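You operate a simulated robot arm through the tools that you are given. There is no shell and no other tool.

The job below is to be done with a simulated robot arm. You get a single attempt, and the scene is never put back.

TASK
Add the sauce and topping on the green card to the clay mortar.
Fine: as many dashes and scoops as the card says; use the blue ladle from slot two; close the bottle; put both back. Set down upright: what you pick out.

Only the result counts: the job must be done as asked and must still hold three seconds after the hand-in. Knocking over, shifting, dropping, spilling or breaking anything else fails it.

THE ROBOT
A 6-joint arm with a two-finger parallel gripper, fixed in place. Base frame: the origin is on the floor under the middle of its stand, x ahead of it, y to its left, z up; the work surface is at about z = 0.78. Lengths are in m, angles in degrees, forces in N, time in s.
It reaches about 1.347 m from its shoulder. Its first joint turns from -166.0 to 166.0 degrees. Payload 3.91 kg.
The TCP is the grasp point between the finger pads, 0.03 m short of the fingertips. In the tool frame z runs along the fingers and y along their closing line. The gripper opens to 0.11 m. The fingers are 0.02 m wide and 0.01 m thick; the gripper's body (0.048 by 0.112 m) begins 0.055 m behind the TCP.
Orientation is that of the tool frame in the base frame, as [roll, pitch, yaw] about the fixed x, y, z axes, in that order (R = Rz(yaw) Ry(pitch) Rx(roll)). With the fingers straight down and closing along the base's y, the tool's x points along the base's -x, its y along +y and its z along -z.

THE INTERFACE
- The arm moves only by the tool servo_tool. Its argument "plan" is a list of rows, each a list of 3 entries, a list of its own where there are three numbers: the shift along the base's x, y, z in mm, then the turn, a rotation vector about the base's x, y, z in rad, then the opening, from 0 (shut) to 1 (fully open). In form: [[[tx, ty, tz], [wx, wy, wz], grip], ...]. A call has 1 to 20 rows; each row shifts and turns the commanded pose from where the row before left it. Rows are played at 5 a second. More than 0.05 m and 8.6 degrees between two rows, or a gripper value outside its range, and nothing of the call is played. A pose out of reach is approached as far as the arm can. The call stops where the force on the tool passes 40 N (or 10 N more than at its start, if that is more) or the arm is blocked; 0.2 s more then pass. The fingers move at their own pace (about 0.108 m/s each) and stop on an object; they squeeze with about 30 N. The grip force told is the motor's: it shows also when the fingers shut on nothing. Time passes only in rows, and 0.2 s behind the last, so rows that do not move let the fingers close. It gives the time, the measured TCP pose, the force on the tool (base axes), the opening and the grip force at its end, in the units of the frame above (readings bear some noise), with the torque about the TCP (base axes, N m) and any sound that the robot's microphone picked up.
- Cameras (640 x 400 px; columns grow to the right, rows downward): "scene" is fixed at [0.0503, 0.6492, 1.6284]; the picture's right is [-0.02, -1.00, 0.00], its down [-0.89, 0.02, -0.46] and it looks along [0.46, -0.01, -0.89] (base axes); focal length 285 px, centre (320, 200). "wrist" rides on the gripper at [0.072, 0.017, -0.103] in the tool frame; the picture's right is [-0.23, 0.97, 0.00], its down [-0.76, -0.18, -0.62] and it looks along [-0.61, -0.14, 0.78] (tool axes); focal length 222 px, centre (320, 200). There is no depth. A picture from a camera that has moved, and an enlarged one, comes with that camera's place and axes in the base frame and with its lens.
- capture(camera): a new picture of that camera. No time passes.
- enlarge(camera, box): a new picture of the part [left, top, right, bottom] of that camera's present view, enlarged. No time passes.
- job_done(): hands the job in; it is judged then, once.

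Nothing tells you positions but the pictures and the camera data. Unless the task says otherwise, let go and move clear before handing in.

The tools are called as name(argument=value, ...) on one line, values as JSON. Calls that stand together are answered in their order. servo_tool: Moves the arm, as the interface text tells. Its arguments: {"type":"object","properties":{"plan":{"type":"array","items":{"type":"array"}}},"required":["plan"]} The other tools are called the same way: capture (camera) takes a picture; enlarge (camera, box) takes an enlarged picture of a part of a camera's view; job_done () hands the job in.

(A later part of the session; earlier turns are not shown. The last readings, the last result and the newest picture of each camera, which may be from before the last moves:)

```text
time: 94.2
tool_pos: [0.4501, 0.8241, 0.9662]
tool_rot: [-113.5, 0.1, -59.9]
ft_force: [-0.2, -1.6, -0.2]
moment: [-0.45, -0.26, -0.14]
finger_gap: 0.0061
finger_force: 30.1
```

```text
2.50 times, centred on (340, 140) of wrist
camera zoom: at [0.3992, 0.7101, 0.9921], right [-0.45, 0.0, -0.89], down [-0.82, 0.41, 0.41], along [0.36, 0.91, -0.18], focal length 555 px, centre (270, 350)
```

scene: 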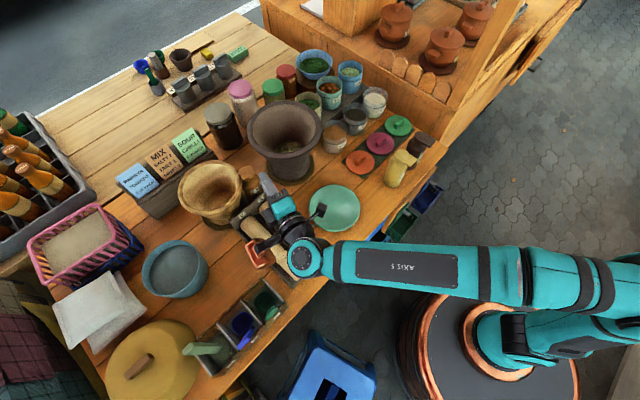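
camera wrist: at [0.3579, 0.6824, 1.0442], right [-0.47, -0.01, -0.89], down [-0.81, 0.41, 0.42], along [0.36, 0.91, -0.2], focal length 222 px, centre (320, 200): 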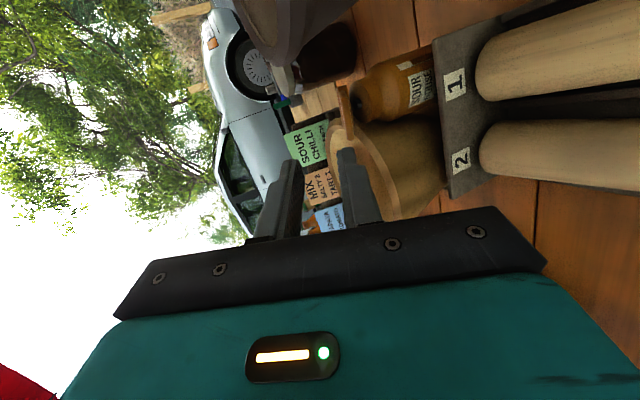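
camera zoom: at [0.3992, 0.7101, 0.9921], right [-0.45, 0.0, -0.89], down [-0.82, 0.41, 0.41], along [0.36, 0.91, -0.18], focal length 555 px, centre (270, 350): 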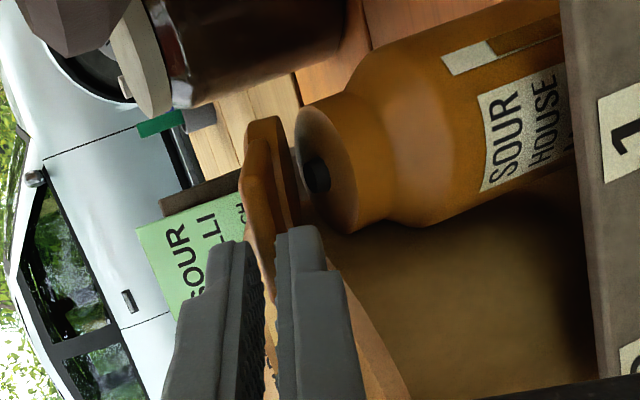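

The tab is clamped (6 mm thick, 30 N). I'll lift gently and watch the load.

servo_tool(plan=[[[0, 0, 4], [0, 0, 0], 0.0], [[0, 0, 4], [0, 0, 0], 0.0], [[0, 0, 4], [0, 0, 0], 0.0], [[0, 0, 0], [0, 0, 0], 0.0]])

enlarge(camera="wrist", box=[250, 60, 430, 220])

```text
time: 95.2
tool_pos: [0.4499, 0.8233, 0.9778]
tool_rot: [-113.5, 0.1, -59.8]
ft_force: [0.0, 0.9, 0.4]
moment: [-0.01, -0.01, -0.01]
finger_gap: 0.0
finger_force: 29.6
```

```text
2.50 times, centred on (340, 140) of wrist
camera zoom: at [0.3991, 0.71, 1.0045], right [-0.45, 0.0, -0.89], down [-0.82, 0.41, 0.41], along [0.36, 0.91, -0.18], focal length 555 px, centre (270, 350)
```

zoom: 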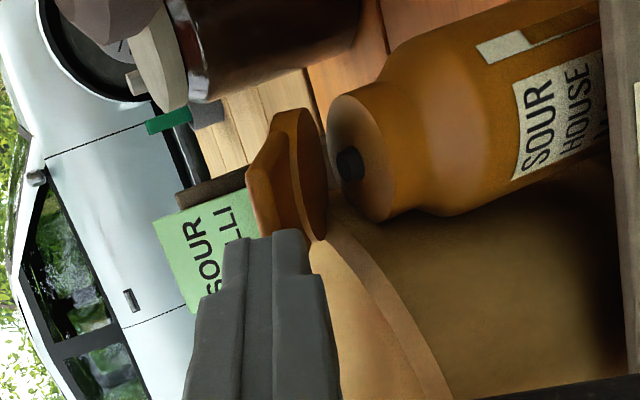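

The tab slipped from the clamp, but the bottle is still standing and the hinge friction holds the lid at any angle. New plan: push the lid up to ~60°, then grip the whole lid plate from above and lift the bottle by it. Pushing the lid open now.

servo_tool(plan=[[[0, 0, -6], [0, 0, 0], 0.0], [[0, 0, -6], [0, 0, 0], 0.0], [[8.6, 5, 0], [0, 0, 0], 0.0], [[8.6, 5, 0], [0, 0, 0], 0.0], [[0, 0, 0], [0, 0, 0], 0.0]])

enlarge(camera="wrist", box=[250, 60, 430, 220])

```text
time: 96.4
tool_pos: [0.4691, 0.8337, 0.9663]
tool_rot: [-113.5, 0.1, -59.8]
ft_force: [-0.2, -0.7, 1.1]
moment: [0.01, 0.0, -0.01]
finger_gap: 0.0
finger_force: 30.0
```

```text
2.50 times, centred on (340, 140) of wrist
camera zoom: at [0.4179, 0.7203, 0.9918], right [-0.45, 0.0, -0.89], down [-0.82, 0.41, 0.41], along [0.36, 0.91, -0.18], focal length 555 px, centre (270, 350)
```

zoom: 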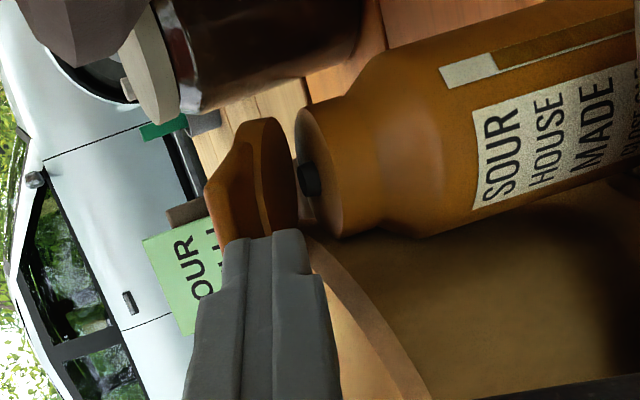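

servo_tool(plan=[[[6, 3.5, 0], [0, 0, 0], 0.0], [[6, 3.5, 0], [0, 0, 0], 0.0], [[0, 0, 0], [0, 0, 0], 0.0]])

enlarge(camera="wrist", box=[250, 60, 430, 220])

enlarge(camera="scene", box=[220, 130, 320, 220])

```text
time: 97.2
tool_pos: [0.4812, 0.8403, 0.9663]
tool_rot: [-113.5, 0.0, -59.7]
ft_force: [-0.7, 0.3, 0.3]
moment: [0.05, -0.01, -0.01]
finger_gap: 0.0
finger_force: 29.7
```

```text
2.50 times, centred on (340, 140) of wrist
camera zoom: at [0.4294, 0.7268, 0.9916], right [-0.45, 0.0, -0.89], down [-0.82, 0.41, 0.41], along [0.36, 0.91, -0.18], focal length 555 px, centre (270, 350)
```

zoom: 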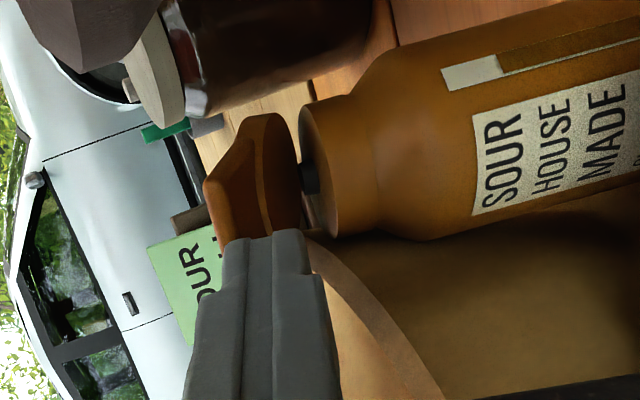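

```text
4.44 times, centred on (270, 175) of scene
camera zoom: at [0.0503, 0.6492, 1.6284], right [-0.02, -1.0, 0.0], down [-0.89, 0.02, -0.46], along [0.46, -0.01, -0.89], focal length 1266 px, centre (542, 311)
```

zoom: 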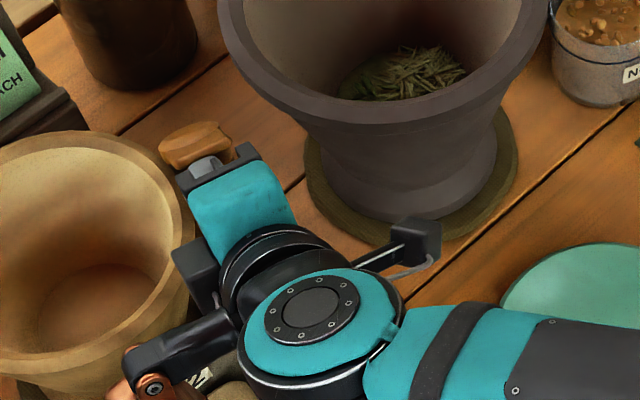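

The lid is now at roughly 63°. I'll back off, tilt the gripper to point 63° down in line with the lid plate, open it, and position above the lid.

servo_tool(plan=[[[-21.5, -13, 0], [0, 0, 0], 0.0], [[-21.5, -13, 6], [0, 0, 0], 0.0], [[0, 0, 18], [-0.0711, 0.1183, 0], 0.2], [[0, 0, 18], [-0.0711, 0.1183, 0], 0.36], [[0, 0, 18], [-0.0711, 0.1183, 0], 0.36], [[0, 0, 18], [-0.0711, 0.1183, 0], 0.36], [[10, 6, 4], [-0.0711, 0.1183, 0], 0.36], [[28.7, 16.7, 0], [0, 0, 0], 0.36], [[0, 0, 0], [0, 0, 0], 0.36]])

capture(camera="wrist")

enlarge(camera="wrist", box=[270, 60, 430, 200])

enlarge(camera="scene", box=[200, 110, 340, 230])

```text
time: 99.2
tool_pos: [0.4775, 0.8382, 1.0509]
tool_rot: [-153.1, -0.4, -59.6]
ft_force: [-0.6, 0.1, -0.9]
moment: [-0.01, 0.05, 0.01]
finger_gap: 0.0397
finger_force: 0.0
```

```text
taken
camera wrist: at [0.4602, 0.745, 1.135], right [-0.86, -0.25, -0.44], down [-0.49, 0.6, 0.63], along [0.11, 0.76, -0.64], focal length 222 px, centre (320, 200)
```

wrist: 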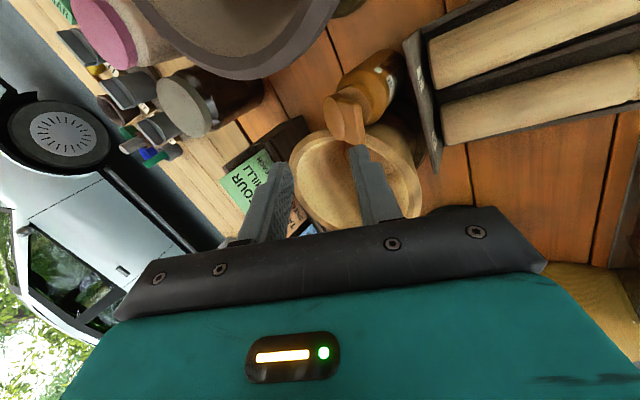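

```text
2.86 times, centred on (350, 130) of wrist
camera zoom: at [0.4602, 0.745, 1.135], right [-0.86, -0.25, -0.44], down [-0.49, 0.6, 0.63], along [0.11, 0.76, -0.64], focal length 635 px, centre (234, 400)
```

zoom: 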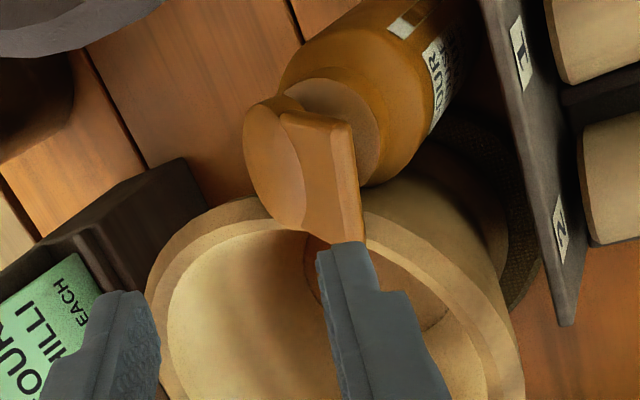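

```text
3.33 times, centred on (270, 170) of scene
camera zoom: at [0.0503, 0.6492, 1.6284], right [-0.02, -1.0, 0.0], down [-0.89, 0.02, -0.46], along [0.46, -0.01, -0.89], focal length 950 px, centre (487, 300)
```

zoom: 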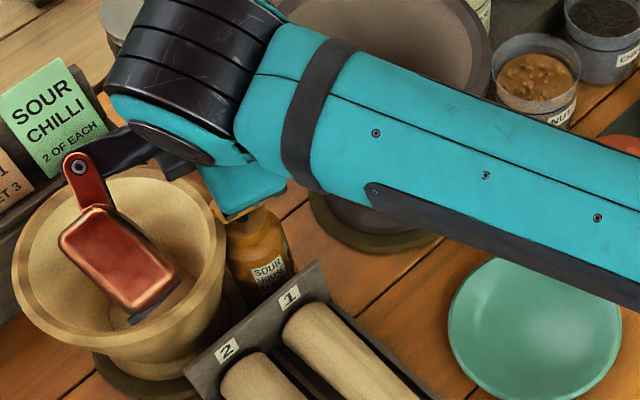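

The lid had only been propped by the wooden rim (about 35°), so it swings freely. I'll open the fingers wide so the lid's tab lies between them, come down along the tool axis, then close; the pads will swing the lid up and clamp it.

servo_tool(plan=[[[0, 0, 0], [0, 0, 0], 0.75], [[8, 4.7, -18], [0, 0, 0], 0.75], [[8, 4.7, -18], [0, 0, 0], 0.75], [[0, 0, 0], [0, 0, 0], 0.75]])

enlarge(camera="wrist", box=[250, 60, 430, 220])

```text
time: 100.2
tool_pos: [0.4927, 0.8477, 1.0147]
tool_rot: [-153.1, -0.4, -59.8]
ft_force: [-0.1, -0.4, 0.2]
moment: [-0.03, 0.0, -0.01]
finger_gap: 0.0827
finger_force: 0.1
```

```text
2.50 times, centred on (340, 140) of wrist
camera zoom: at [0.4758, 0.7544, 1.0991], right [-0.86, -0.24, -0.44], down [-0.49, 0.6, 0.63], along [0.11, 0.76, -0.64], focal length 555 px, centre (270, 350)
```

zoom: 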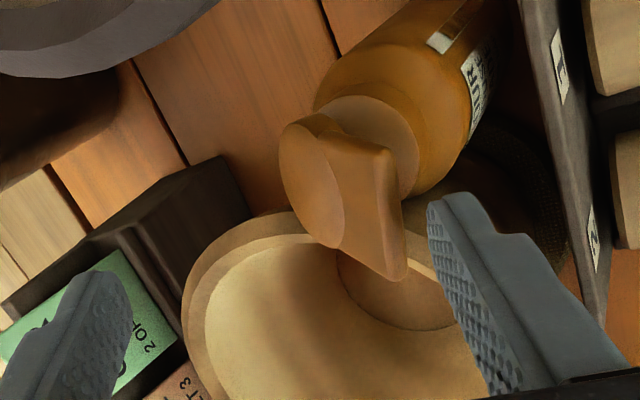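

The tab lies inside the finger gap. I'm continuing down the same line.

servo_tool(plan=[[[5, 3, -12], [0, 0, 0], 0.75], [[5, 3, -12], [0, 0, 0], 0.75], [[5, 3, -12], [0, 0, 0], 0.75], [[0, 0, 0], [0, 0, 0], 0.75]])

enlarge(camera="wrist", box=[250, 60, 430, 220])

```text
time: 101.2
tool_pos: [0.5058, 0.8569, 0.9779]
tool_rot: [-153.1, -0.4, -59.7]
ft_force: [1.3, -0.1, 0.2]
moment: [-0.01, -0.01, -0.01]
finger_gap: 0.0825
finger_force: 0.0
```

```text
2.50 times, centred on (340, 140) of wrist
camera zoom: at [0.4892, 0.7633, 1.0616], right [-0.86, -0.25, -0.44], down [-0.49, 0.6, 0.63], along [0.11, 0.76, -0.64], focal length 555 px, centre (270, 350)
```

zoom: 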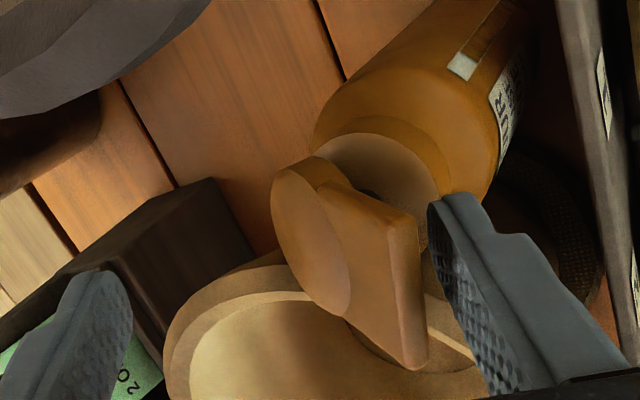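

The lid is now well inside the gap. I'm closing the fingers to swing it up and clamp it.

servo_tool(plan=[[[0, 0, 0], [0, 0, 0], 0.6], [[0, 0, 0], [0, 0, 0], 0.45], [[0, 0, 0], [0, 0, 0], 0.3], [[0, 0, 0], [0, 0, 0], 0.2], [[0, 0, 0], [0, 0, 0], 0.1], [[0, 0, 0], [0, 0, 0], 0.05], [[0, 0, 0], [0, 0, 0], 0.0], [[0, 0, 0], [0, 0, 0], 0.0]])

enlarge(camera="wrist", box=[250, 60, 430, 220])

```text
time: 103.0
tool_pos: [0.5059, 0.8572, 0.9772]
tool_rot: [-153.0, -0.4, -59.7]
ft_force: [-0.9, 0.8, -0.4]
moment: [-0.1, 0.05, -0.03]
finger_gap: 0.0074
finger_force: 30.1
```

```text
2.50 times, centred on (340, 140) of wrist
camera zoom: at [0.4893, 0.7634, 1.0614], right [-0.86, -0.25, -0.44], down [-0.49, 0.6, 0.63], along [0.11, 0.76, -0.64], focal length 555 px, centre (270, 350)
```

zoom: 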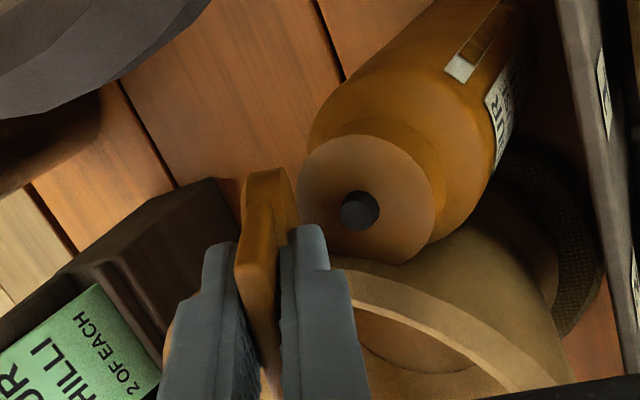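

The lid plate is clamped well between the pads (7.4 mm, 30 N). I'm lifting slowly.

servo_tool(plan=[[[0, 0, 4], [0, 0, 0], 0.0], [[0, 0, 4], [0, 0, 0], 0.0], [[0, 0, 4], [0, 0, 0], 0.0], [[0, 0, 4], [0, 0, 0], 0.0], [[0, 0, 0], [0, 0, 0], 0.0]])

enlarge(camera="wrist", box=[250, 60, 430, 220])

```text
time: 104.2
tool_pos: [0.5064, 0.8565, 0.9924]
tool_rot: [-153.1, -0.4, -59.7]
ft_force: [1.1, -2.4, -7.2]
moment: [-0.34, -0.03, -0.03]
finger_gap: 0.0078
finger_force: 30.2
```

```text
2.50 times, centred on (340, 140) of wrist
camera zoom: at [0.4903, 0.763, 1.0771], right [-0.86, -0.25, -0.44], down [-0.49, 0.6, 0.63], along [0.11, 0.76, -0.64], focal length 555 px, centre (270, 350)
```

zoom: 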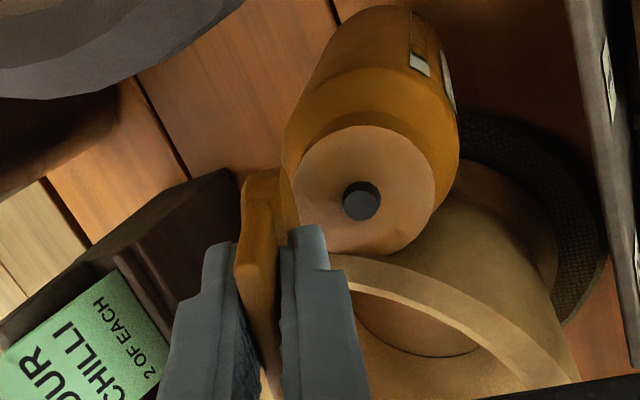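

It holds at about 7 N. I'll continue lifting steadily, drifting slightly away from the wooden rim.

servo_tool(plan=[[[0.6, -1, 6], [0, 0, 0], 0.0], [[0.6, -1, 6], [0, 0, 0], 0.0], [[0.6, -1, 8], [0, 0, 0], 0.0], [[0.6, -1, 8], [0, 0, 0], 0.0], [[0, 0, 10], [0, 0, 0], 0.0], [[0, 0, 10], [0, 0, 0], 0.0], [[0, 0, 10], [0, 0, 0], 0.0], [[0, 0, 0], [0, 0, 0], 0.0]])

capture(camera="wrist")

enlarge(camera="scene", box=[200, 100, 340, 230])

```text
time: 106.0
tool_pos: [0.5084, 0.8539, 1.0513]
tool_rot: [-153.0, -0.3, -59.7]
ft_force: [1.3, -2.2, -7.5]
moment: [-0.43, -0.11, -0.03]
finger_gap: 0.0077
finger_force: 30.0
```

```text
taken
camera wrist: at [0.4926, 0.7589, 1.1363], right [-0.86, -0.24, -0.44], down [-0.49, 0.6, 0.63], along [0.11, 0.76, -0.64], focal length 222 px, centre (320, 200)
```

wrist: 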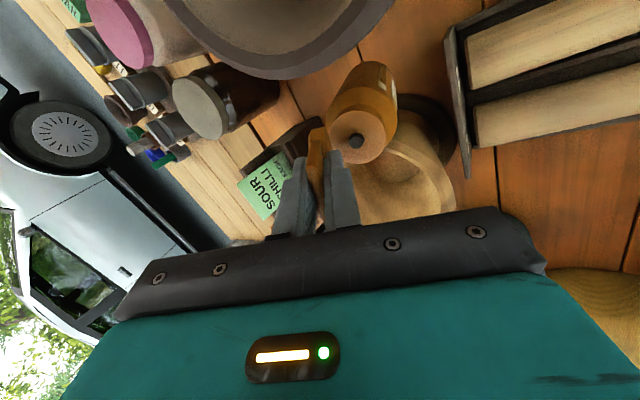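

```text
3.08 times, centred on (270, 165) of scene
camera zoom: at [0.0503, 0.6492, 1.6284], right [-0.02, -1.0, 0.0], down [-0.89, 0.02, -0.46], along [0.46, -0.01, -0.89], focal length 876 px, centre (474, 308)
```

zoom: 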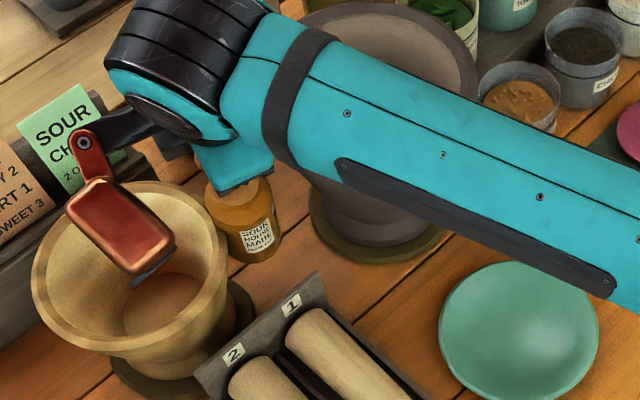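

servo_tool(plan=[[[0.5, -0.8, 10], [0, 0, 0], 0.0], [[0, 0, 12], [0, 0, 0], 0.0], [[0, 0, 12], [0, 0, 0], 0.0], [[-4, -4, 12], [0, 0, 0], 0.0], [[-8, -10, 12], [0, 0, 0], 0.0], [[-8, -12, 12], [0, 0, 0], 0.0], [[-10, -15, 12], [0, 0, 0], 0.0], [[-10, -18, 12], [0, 0, 0], 0.0], [[-10, -18, 10], [0, 0, 0], 0.0], [[-10, -18, 10], [0, 0, 0], 0.0], [[0, 0, 0], [0, 0, 0], 0.0]])

capture(camera="wrist")

capture(camera="scene")

```text
time: 108.4
tool_pos: [0.4481, 0.7552, 1.1655]
tool_rot: [-153.1, -0.4, -59.7]
ft_force: [0.1, 1.3, -5.2]
moment: [-0.02, 0.14, -0.01]
finger_gap: 0.0076
finger_force: 29.8
```

```text
taken
camera wrist: at [0.432, 0.6631, 1.2508], right [-0.86, -0.25, -0.44], down [-0.49, 0.6, 0.63], along [0.11, 0.76, -0.64], focal length 222 px, centre (320, 200)
```

wrist: 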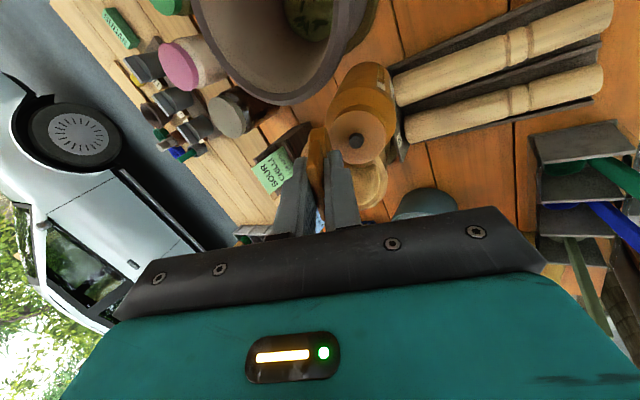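

```text
taken
```

scene: 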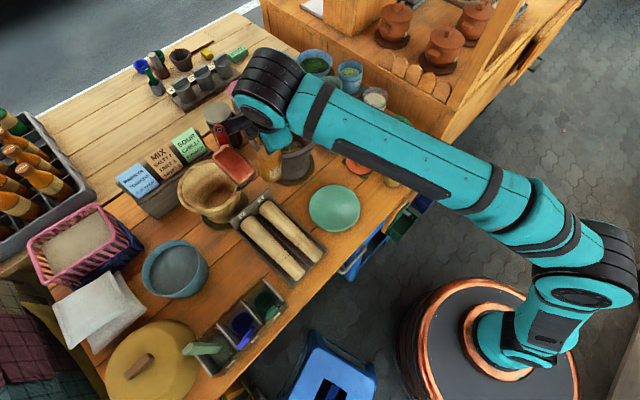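

The bottle hangs freely by its lid and nothing else looks moved. I'll carry it at this height around the clay mortar and back to its own place, turning it to its original facing.

servo_tool(plan=[[[-2, -12, 0], [0, 0, 0], 0.0], [[-2, -24, 0], [0, 0, 0], 0.0], [[-2, -32, 0], [0, 0, 0], 0.0], [[-2, -36, 0], [0, 0, 0], 0.0], [[0, -36, 0], [0, 0, 0.0253], 0.0], [[4, -36, 0], [0, 0, 0.0253], 0.0], [[12, -36, 0], [0, 0, 0.0253], 0.0], [[18, -36, 0], [0, 0, 0.0253], 0.0], [[20, -36, 0], [0, 0, 0.0253], 0.0], [[20, -36, 0], [0, 0, 0.0253], 0.0], [[20, -36, 0], [0, 0, 0.0253], 0.0], [[20, -36, 0], [0, 0, 0.0253], 0.0], [[20, -36, 0], [0, 0, 0.0253], 0.0], [[20, -36, 0], [0, 0, 0.0253], 0.0], [[20, -34, 0], [0, 0, 0], 0.0], [[20, -26, 0], [0, 0, 0], 0.0], [[16, -14, 0], [0, 0, 0], 0.0], [[6, -4, 0], [0, 0, 0], 0.0], [[0, 0, 0], [0, 0, 0], 0.0]])

capture(camera="wrist")

capture(camera="scene")

```text
time: 112.4
tool_pos: [0.6583, 0.2133, 1.1658]
tool_rot: [-153.1, -0.4, -45.1]
ft_force: [-0.5, -0.4, -5.6]
moment: [-0.06, 0.1, 0.01]
finger_gap: 0.0076
finger_force: 29.4
```

```text
taken
camera wrist: at [0.6653, 0.1186, 1.2503], right [-0.77, -0.45, -0.44], down [-0.63, 0.46, 0.63], along [-0.08, 0.77, -0.64], focal length 222 px, centre (320, 200)
```

wrist: 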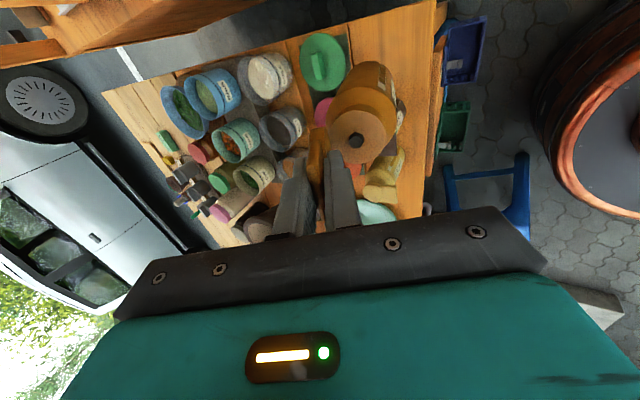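

```text
taken
```

scene: 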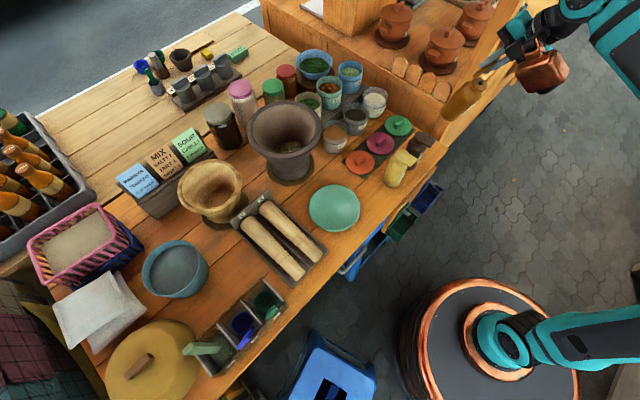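

enlarge(camera="scene", box=[390, 20, 550, 190])

enlarge(camera="scene", box=[160, 130, 340, 290])

```text
2.35 times, centred on (470, 105) of scene
camera zoom: at [0.0503, 0.6492, 1.6284], right [-0.02, -1.0, 0.0], down [-0.89, 0.02, -0.46], along [0.46, -0.01, -0.89], focal length 670 px, centre (-33, 424)
```

zoom: 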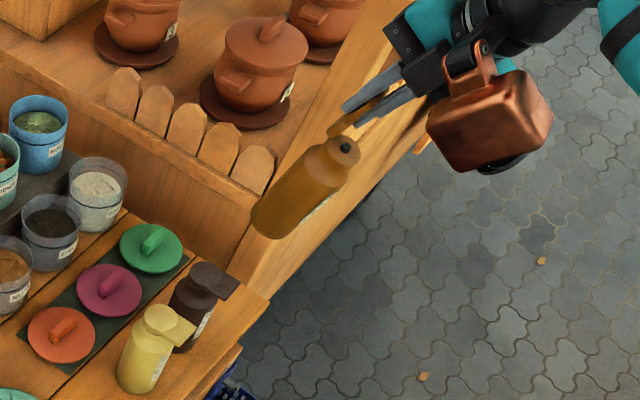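

```text
2.50 times, centred on (250, 210) of scene
camera zoom: at [0.0503, 0.6492, 1.6284], right [-0.02, -1.0, 0.0], down [-0.89, 0.02, -0.46], along [0.46, -0.01, -0.89], focal length 712 px, centre (495, 175)
```

zoom: 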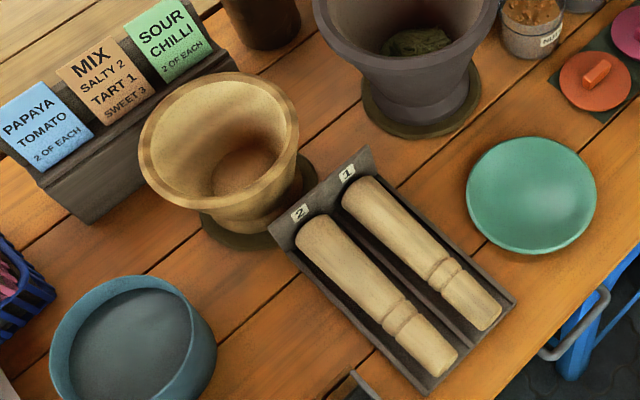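

Comparing with the first pictures, everything else is where it was. Now I'll lower the bottle at its home spot.

servo_tool(plan=[[[0, 0, -20], [0, 0, 0], 0.0], [[0, 0, -30], [0, 0, 0], 0.0], [[0, 0, -30], [0, 0, 0], 0.0], [[0, 0, -30], [0, 0, 0], 0.0], [[0, 0, -25], [0, 0, 0], 0.0], [[0, 0, -20], [0, 0, 0], 0.0], [[0, 0, -12], [0, 0, 0], 0.0], [[0, 0, 0], [0, 0, 0], 0.0], [[0, 0, 0], [0, 0, 0], 0.0]])

capture(camera="wrist")

enlarge(camera="scene", box=[380, 70, 500, 190])

```text
time: 114.4
tool_pos: [0.6586, 0.2149, 0.9979]
tool_rot: [-153.2, -0.3, -45.1]
ft_force: [-0.2, -0.1, -6.9]
moment: [-0.12, 0.1, 0.01]
finger_gap: 0.0074
finger_force: 29.6
```

```text
taken
camera wrist: at [0.6658, 0.1195, 1.0827], right [-0.77, -0.45, -0.44], down [-0.63, 0.46, 0.63], along [-0.08, 0.77, -0.64], focal length 222 px, centre (320, 200)
```

wrist: 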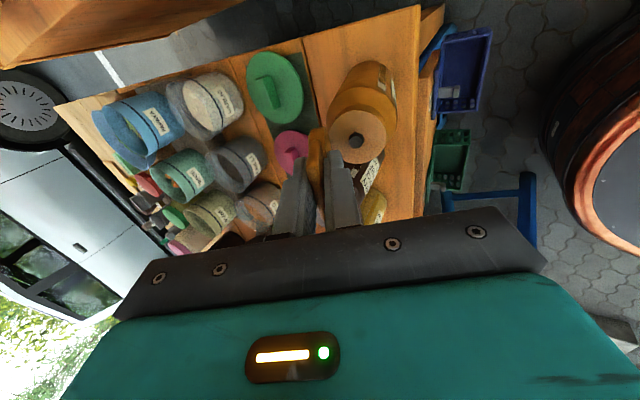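

```text
3.33 times, centred on (440, 130) of scene
camera zoom: at [0.0503, 0.6492, 1.6284], right [-0.02, -1.0, 0.0], down [-0.89, 0.02, -0.46], along [0.46, -0.01, -0.89], focal length 950 px, centre (-80, 433)
```

zoom: 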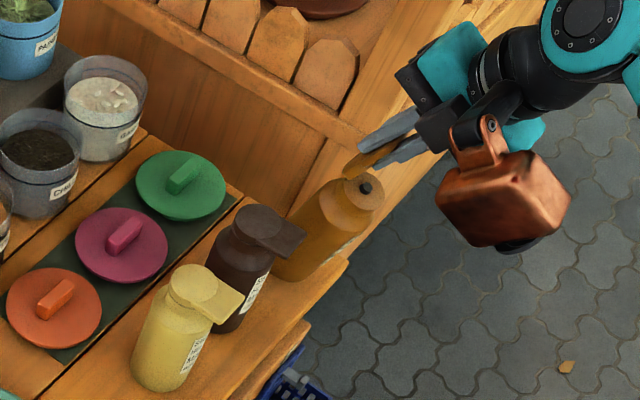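

servo_tool(plan=[[[0, 0, -4], [0, 0, 0], 0.0], [[0, 0, -4], [0, 0, 0], 0.0], [[0, 0, -2], [0, 0, 0], 0.0], [[0, 0, 0], [0, 0, 0], 0.0]])

```text
time: 115.4
tool_pos: [0.6574, 0.2147, 0.987]
tool_rot: [-153.1, -0.3, -45.3]
ft_force: [1.0, -0.5, -7.1]
moment: [-0.1, 0.08, 0.0]
finger_gap: 0.0076
finger_force: 29.4
```

servo_tool(plan=[[[0, 0, -2], [0, 0, 0], 0.0], [[0, 0, -2], [0, 0, 0], 0.0], [[0, 0, 0], [0, 0, 0], 0.0]])

```text
time: 116.2
tool_pos: [0.6567, 0.2141, 0.9852]
tool_rot: [-153.0, -0.4, -45.1]
ft_force: [0.9, 1.8, 8.9]
moment: [0.25, -0.16, -0.08]
finger_gap: 0.0072
finger_force: 29.8
```

Contact (9 N). I'm dragging inward in small steps so the base pivots flat.

servo_tool(plan=[[[3, 3, 0], [0, 0, 0], 0.0], [[3, 3, -0.3], [0, 0, 0], 0.0], [[3, 3, -0.5], [0, 0, 0], 0.0], [[0, 0, 0], [0, 0, 0], 0.0]])

enlarge(camera="wrist", box=[280, 40, 440, 200])

```text
time: 117.2
tool_pos: [0.6673, 0.2226, 0.9828]
tool_rot: [-153.2, -0.4, -45.2]
ft_force: [0.4, -0.7, -5.5]
moment: [-0.07, 0.1, 0.01]
finger_gap: 0.0074
finger_force: 30.4
```

```text
2.50 times, centred on (360, 120) of wrist
camera zoom: at [0.674, 0.1287, 1.0681], right [-0.77, -0.45, -0.44], down [-0.63, 0.46, 0.63], along [-0.08, 0.77, -0.64], focal length 555 px, centre (220, 400)
```

zoom: 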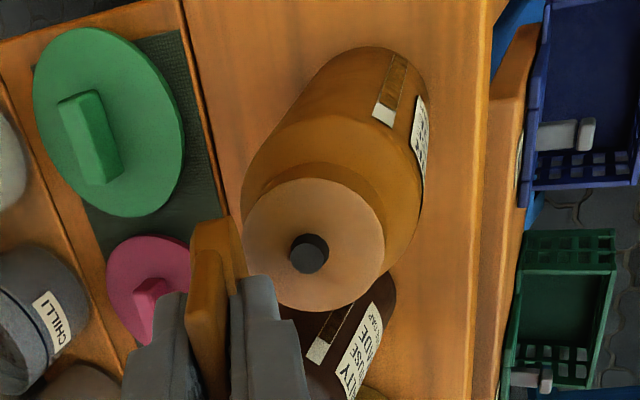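

servo_tool(plan=[[[0, 0, -2], [0, 0, 0], 0.0], [[3, 3, -0.3], [0, 0, 0], 0.0], [[3, 3, -0.3], [0, 0, 0], 0.0], [[3, 3, -0.5], [0, 0, 0], 0.0], [[0, 0, 0], [0, 0, 0], 0.0]])

enlarge(camera="wrist", box=[280, 40, 440, 200])

```text
time: 118.4
tool_pos: [0.6761, 0.2331, 0.9789]
tool_rot: [-153.1, -0.4, -45.1]
ft_force: [-0.3, 3.1, 3.5]
moment: [0.42, 0.12, -0.02]
finger_gap: 0.0074
finger_force: 29.5
```

```text
2.50 times, centred on (360, 120) of wrist
camera zoom: at [0.6832, 0.1372, 1.0646], right [-0.77, -0.45, -0.44], down [-0.63, 0.46, 0.63], along [-0.08, 0.77, -0.64], focal length 555 px, centre (220, 400)
```

zoom: 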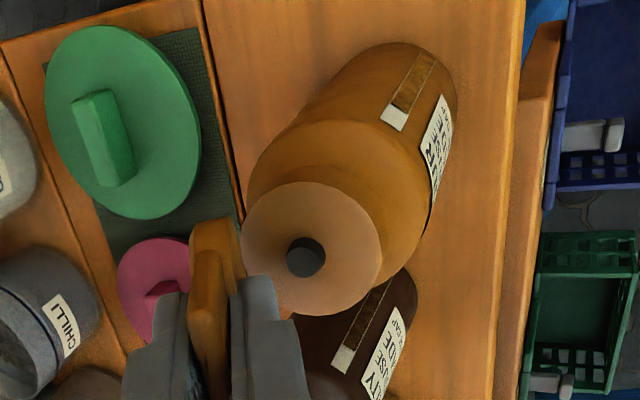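

The tilt is down to ~6°. I'm finishing the drag.

servo_tool(plan=[[[3, 3, -1], [0, 0, 0], 0.0], [[3, 3, -1.5], [0, 0, 0], 0.0], [[2.5, 2.5, -1.5], [0, 0, 0], 0.0], [[0, 0, 0], [0, 0, 0], 0.0]])

enlarge(camera="wrist", box=[280, 40, 440, 200])

enlarge(camera="scene", box=[380, 70, 500, 190])

```text
time: 119.4
tool_pos: [0.6828, 0.2398, 0.9763]
tool_rot: [-153.0, -0.4, -45.1]
ft_force: [-3.1, -0.5, 13.2]
moment: [0.37, 0.07, 0.02]
finger_gap: 0.0076
finger_force: 29.9
```

```text
2.50 times, centred on (360, 120) of wrist
camera zoom: at [0.6908, 0.1452, 1.0612], right [-0.77, -0.45, -0.44], down [-0.63, 0.46, 0.63], along [-0.08, 0.77, -0.64], focal length 555 px, centre (220, 400)
```

zoom: 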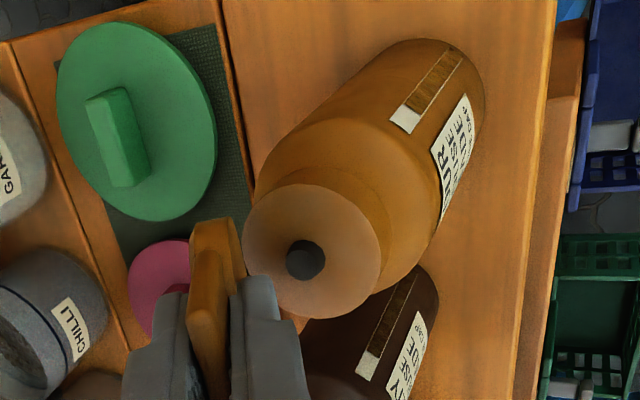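

```text
3.33 times, centred on (440, 130) of scene
camera zoom: at [0.0503, 0.6492, 1.6284], right [-0.02, -1.0, 0.0], down [-0.89, 0.02, -0.46], along [0.46, -0.01, -0.89], focal length 950 px, centre (-80, 433)
```

zoom: 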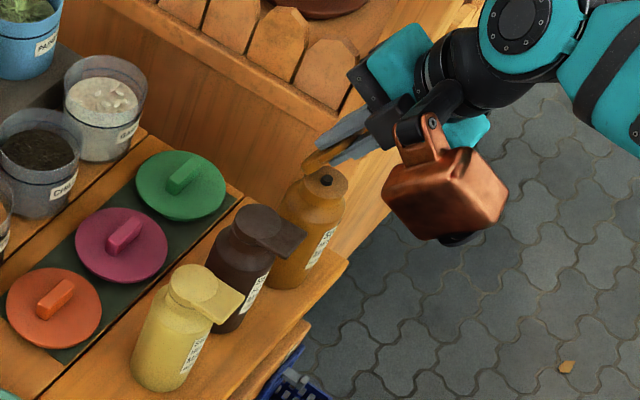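

The bottle is upright at its home position. While still holding the lid, I'll rotate it about its hinge past vertical so it stays open when released.

servo_tool(plan=[[[0, 0, 0.7], [0, 0, 0], 0.0], [[4.0, 4.0, 2], [-0.0678, 0.068, 0], 0.0], [[4.1, 4.1, 1.4], [-0.0678, 0.068, 0], 0.0], [[4.2, 4.2, 0.9], [-0.0678, 0.068, 0], 0.0], [[0, 0, 0], [0, 0, 0], 0.0]])

enlarge(camera="wrist", box=[280, 40, 440, 200])

enlarge(camera="scene", box=[380, 70, 500, 190])

```text
time: 120.6
tool_pos: [0.6959, 0.2518, 0.9795]
tool_rot: [-169.8, -0.4, -44.9]
ft_force: [-0.4, -0.4, -5.4]
moment: [-0.08, 0.0, 0.02]
finger_gap: 0.0075
finger_force: 29.5
```

```text
2.50 times, centred on (360, 120) of wrist
camera zoom: at [0.7227, 0.1769, 1.0794], right [-0.84, -0.52, -0.18], down [-0.5, 0.59, 0.64], along [-0.23, 0.62, -0.75], focal length 555 px, centre (220, 400)
```

zoom: 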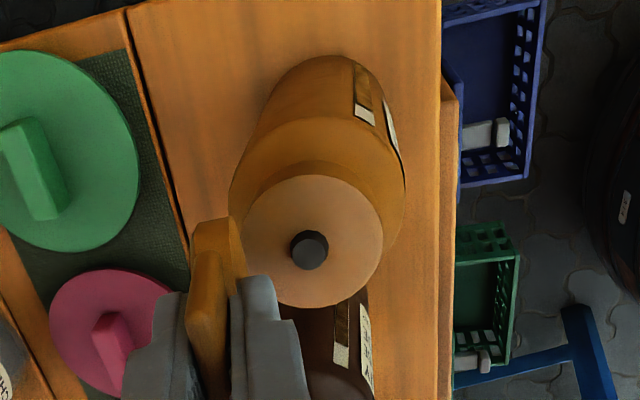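

```text
3.33 times, centred on (440, 130) of scene
camera zoom: at [0.0503, 0.6492, 1.6284], right [-0.02, -1.0, 0.0], down [-0.89, 0.02, -0.46], along [0.46, -0.01, -0.89], focal length 950 px, centre (-80, 433)
```

zoom: 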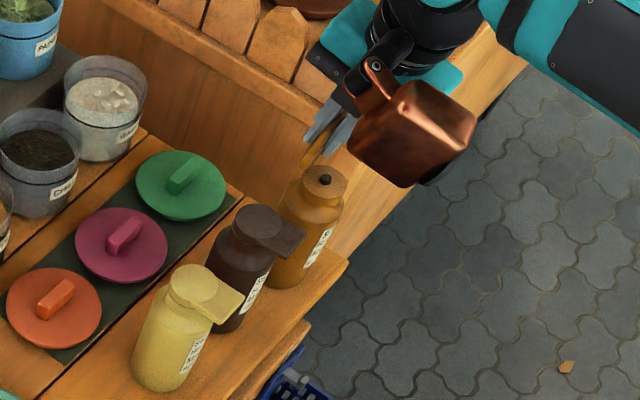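

servo_tool(plan=[[[4.2, 4.2, -0.7], [-0.0678, 0.068, 0], 0.0], [[4.2, 4.2, -1.0], [-0.0678, 0.068, 0], 0.0], [[4.2, 4.2, -1.2], [-0.0678, 0.068, 0], 0.0], [[0, 0, 0], [0, 0, 0], 0.0]])

enlarge(camera="wrist", box=[280, 40, 440, 200])

enlarge(camera="scene", box=[380, 70, 500, 190])

```text
time: 121.6
tool_pos: [0.7092, 0.2643, 0.9797]
tool_rot: [174.1, -0.5, -44.9]
ft_force: [1.8, 5.3, 16.1]
moment: [0.1, -0.08, 0.04]
finger_gap: 0.0076
finger_force: 30.1
```

```text
2.50 times, centred on (360, 120) of wrist
camera zoom: at [0.7564, 0.2104, 1.0842], right [-0.85, -0.52, 0.1], down [-0.37, 0.71, 0.6], along [-0.38, 0.47, -0.8], focal length 555 px, centre (220, 400)
```

zoom: 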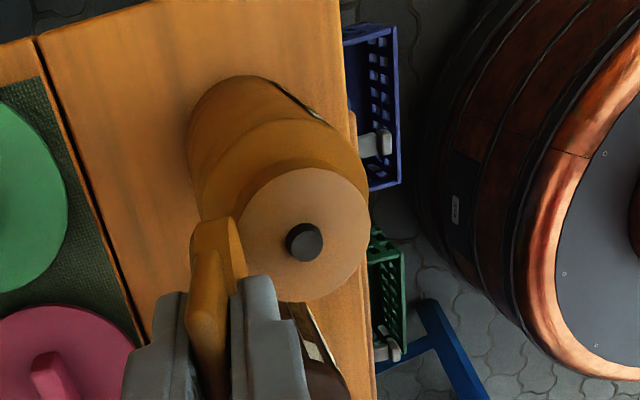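

```text
3.33 times, centred on (440, 130) of scene
camera zoom: at [0.0503, 0.6492, 1.6284], right [-0.02, -1.0, 0.0], down [-0.89, 0.02, -0.46], along [0.46, -0.01, -0.89], focal length 950 px, centre (-80, 433)
```

zoom: 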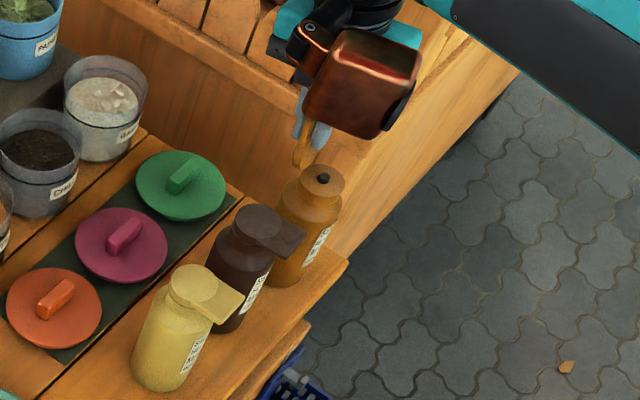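

The lid is past vertical (~96°). I'll relieve the pressure, open the fingers and rise clear.

servo_tool(plan=[[[0, 0, 1], [0, 0, 0], 0.0], [[0, 0, 0.5], [0, 0, 0], 0.1], [[0, 0, 0], [0, 0, 0], 0.2], [[0, 0, 0], [0, 0, 0], 0.36], [[0, 0, 0], [0, 0, 0], 0.36]])

enlarge(camera="wrist", box=[280, 40, 440, 200])

```text
time: 122.8
tool_pos: [0.7086, 0.2648, 0.9806]
tool_rot: [173.9, -0.4, -45.0]
ft_force: [-0.6, 0.4, -0.2]
moment: [-0.03, 0.02, 0.03]
finger_gap: 0.0397
finger_force: 0.1
```

```text
2.50 times, centred on (360, 120) of wrist
camera zoom: at [0.7564, 0.2104, 1.0847], right [-0.85, -0.52, 0.1], down [-0.37, 0.71, 0.6], along [-0.39, 0.47, -0.8], focal length 555 px, centre (220, 400)
```

zoom: 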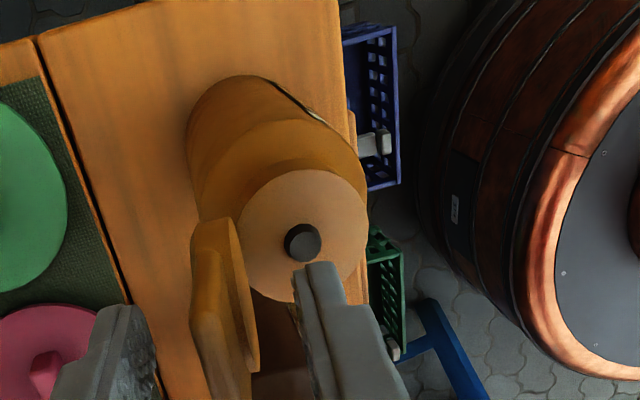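

The lid is released and stands open. I believe the earlier drop came from the wrist swinging through a singularity while the bottle was held shallowly, so next time I'll grasp deeper and pour with the hand turned sideways. Rising clear now and checking the bottle.

servo_tool(plan=[[[0, 0, 20], [0, 0, 0], 0.36], [[0, 0, 30], [0, 0, 0], 0.36], [[0, 0, 30], [0, 0, 0], 0.36], [[0, 0, 20], [0, 0, 0], 0.36], [[0, 0, 0], [0, 0, 0], 0.36]])

enlarge(camera="scene", box=[380, 70, 500, 190])

capture(camera="wrist")

```text
time: 124.0
tool_pos: [0.7097, 0.2647, 1.08]
tool_rot: [173.9, -0.3, -44.9]
ft_force: [-0.2, -0.8, -0.1]
moment: [0.01, 0.0, 0.02]
finger_gap: 0.0397
finger_force: 0.1
```

```text
3.33 times, centred on (440, 130) of scene
camera zoom: at [0.0503, 0.6492, 1.6284], right [-0.02, -1.0, 0.0], down [-0.89, 0.02, -0.46], along [0.46, -0.01, -0.89], focal length 950 px, centre (-80, 433)
```

zoom: 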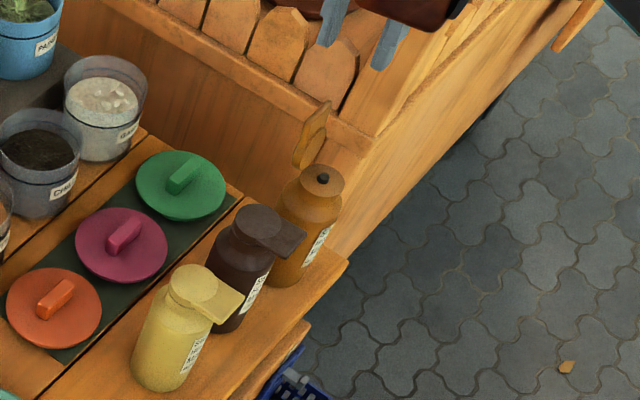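

```text
taken
camera wrist: at [0.7569, 0.2095, 1.1853], right [-0.85, -0.52, 0.1], down [-0.37, 0.71, 0.6], along [-0.39, 0.47, -0.8], focal length 222 px, centre (320, 200)
```

wrist: 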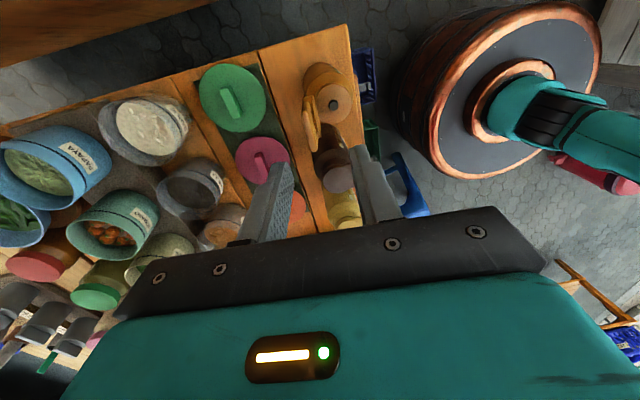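

The bottle stands upright, lid open, at about (0.6875, 0.2435). I'll turn the gripper for a side grasp on the body again, this time aiming deeper.

servo_tool(plan=[[[-15, -15, 0], [0.0741, -0.0743, 0], 0.36], [[-8, -8, 0], [0, 0, -0.1428], 0.5], [[-8, -8, 0], [0, 0, -0.1428], 0.77], [[-8, -8, 0], [0, 0, -0.1428], 0.77], [[-8, -8, 0], [0, 0, -0.1428], 0.77], [[-8, -8, 0], [0, 0, -0.1428], 0.77], [[-8, -8, 0], [0, 0, -0.1428], 0.77], [[-8, -8, 0], [0, 0, -0.1428], 0.77], [[-8, -8, 0], [0, 0, -0.1428], 0.77], [[-8, -8, 0], [0, 0, -0.1428], 0.77], [[-8, -8, 0], [0, 0, -0.1428], 0.77], [[-8, -8, 0], [0, 0, -0.1428], 0.77]])

servo_tool(plan=[[[0, 0, -20], [0.0942, -0.0909, 0], 0.77], [[0, 0, -20], [0.0942, -0.0909, 0], 0.77], [[0, 0, -20], [0.0942, -0.0909, 0], 0.77], [[0, 0, -20], [0.0942, -0.0909, 0], 0.77], [[0, 0, -20], [0.0942, -0.0909, 0], 0.77], [[0, 0, -20], [0.0942, -0.0909, 0], 0.77], [[0, 0, -20], [0.0942, -0.0909, 0], 0.77], [[0, 0, -20], [0.0942, -0.0909, 0], 0.77], [[0, 0, 0], [0, 0, 0], 0.77]])

capture(camera="wrist")

```text
time: 126.6
tool_pos: [0.6076, 0.1614, 1.0815]
tool_rot: [180.0, -0.3, -135.1]
ft_force: [0.4, 0.1, -0.2]
moment: [-0.05, -0.02, 0.03]
finger_gap: 0.0845
finger_force: 0.1
```

```text
time: 128.6
tool_pos: [0.6069, 0.1616, 0.9206]
tool_rot: [178.3, 59.7, -136.0]
ft_force: [1.0, 0.6, 0.0]
moment: [-0.01, 0.0, 0.0]
finger_gap: 0.0848
finger_force: 0.1
```

```text
taken
camera wrist: at [0.5067, 0.0835, 0.91], right [-0.61, 0.76, 0.21], down [0.03, -0.24, 0.97], along [0.79, 0.6, 0.13], focal length 222 px, centre (320, 200)
```

wrist: 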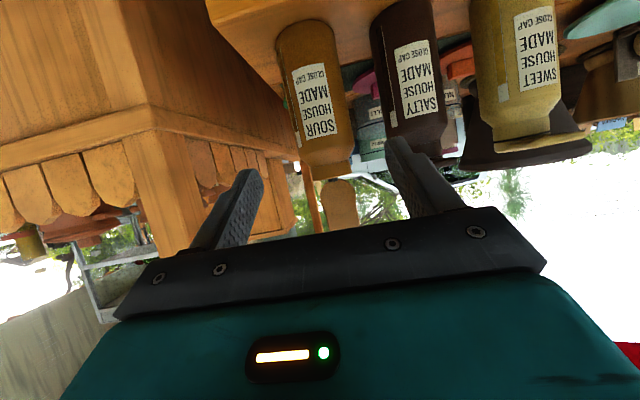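

servo_tool(plan=[[[0, 0, -12.6], [0, 0, 0], 0.77], [[13.5, 14, -11.3], [0, 0, 0], 0.77], [[13.5, 14, -11.3], [0, 0, 0], 0.77], [[13.5, 14, -11.3], [0, 0, 0], 0.77], [[13.5, 14, -11.3], [0, 0, 0], 0.77], [[13.5, 14, -11.3], [0, 0, 0], 0.77], [[0, 0, 0], [0, 0, 0], 0.77]])

capture(camera="wrist")

```text
time: 130.2
tool_pos: [0.6739, 0.2317, 0.8493]
tool_rot: [178.1, 59.6, -135.9]
ft_force: [-0.6, 0.1, -0.8]
moment: [0.03, 0.0, 0.03]
finger_gap: 0.0847
finger_force: 0.0
```

```text
taken
camera wrist: at [0.5744, 0.1538, 0.8387], right [-0.61, 0.76, 0.21], down [0.03, -0.24, 0.97], along [0.79, 0.6, 0.13], focal length 222 px, centre (320, 200)
```

wrist: 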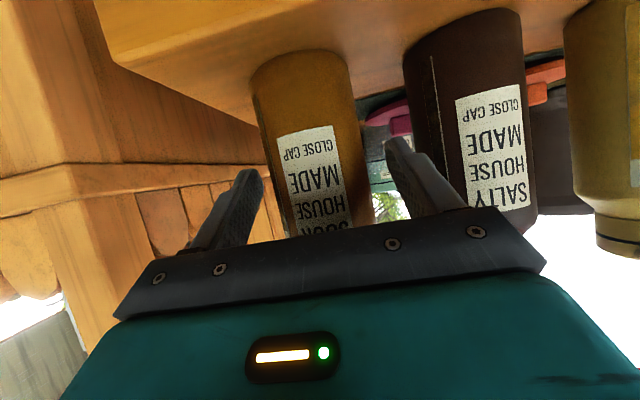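

servo_tool(plan=[[[6.5, 6.7, -5], [0, 0, 0], 0.77], [[6.5, 6.7, -5], [0, 0, 0], 0.77], [[0, 0, 0], [0, 0, 0], 0.77]])

capture(camera="wrist")

enlarge(camera="scene", box=[380, 70, 500, 190])

```text
time: 131.0
tool_pos: [0.6861, 0.2456, 0.8393]
tool_rot: [178.2, 59.7, -136.0]
ft_force: [0.1, 0.0, -0.3]
moment: [0.01, 0.0, 0.0]
finger_gap: 0.0846
finger_force: 0.1
```

```text
taken
camera wrist: at [0.5874, 0.1677, 0.83], right [-0.61, 0.76, 0.21], down [0.03, -0.24, 0.97], along [0.79, 0.6, 0.13], focal length 222 px, centre (320, 200)
```

wrist: 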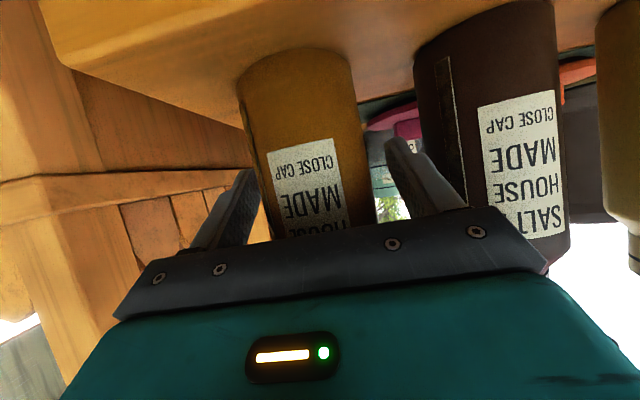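

```text
3.33 times, centred on (440, 130) of scene
camera zoom: at [0.0503, 0.6492, 1.6284], right [-0.02, -1.0, 0.0], down [-0.89, 0.02, -0.46], along [0.46, -0.01, -0.89], focal length 950 px, centre (-80, 433)
```

zoom: 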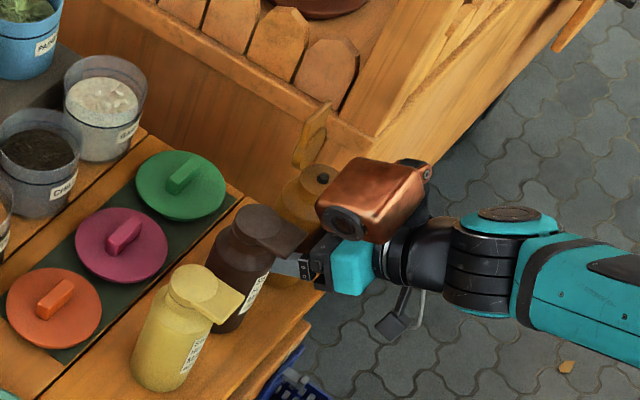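

The axis of the bottle is now right at the grasp point. I'm closing.

servo_tool(plan=[[[0, 0, 0], [0, 0, 0], 0.6], [[0, 0, 0], [0, 0, 0], 0.5], [[0, 0, 0], [0, 0, 0], 0.4], [[0, 0, 0], [0, 0, 0], 0.3], [[0, 0, 0], [0, 0, 0], 0.3]])

capture(camera="wrist")

```text
time: 132.2
tool_pos: [0.6872, 0.2456, 0.8404]
tool_rot: [178.1, 59.7, -136.1]
ft_force: [2.9, -0.3, 3.5]
moment: [-0.24, -0.32, 0.04]
finger_gap: 0.0597
finger_force: 30.1
```

```text
taken
camera wrist: at [0.5874, 0.1675, 0.8301], right [-0.61, 0.76, 0.21], down [0.03, -0.24, 0.97], along [0.79, 0.6, 0.13], focal length 222 px, centre (320, 200)
```

wrist: 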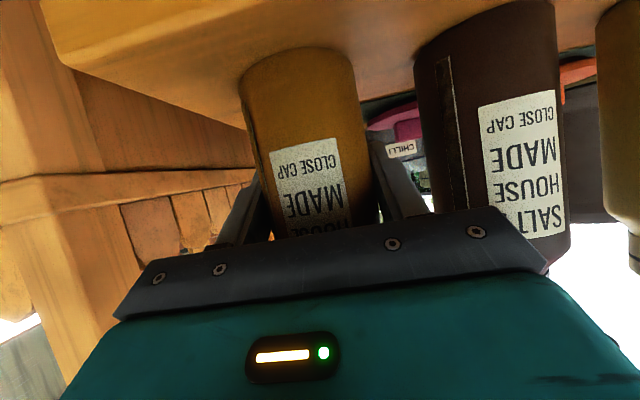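

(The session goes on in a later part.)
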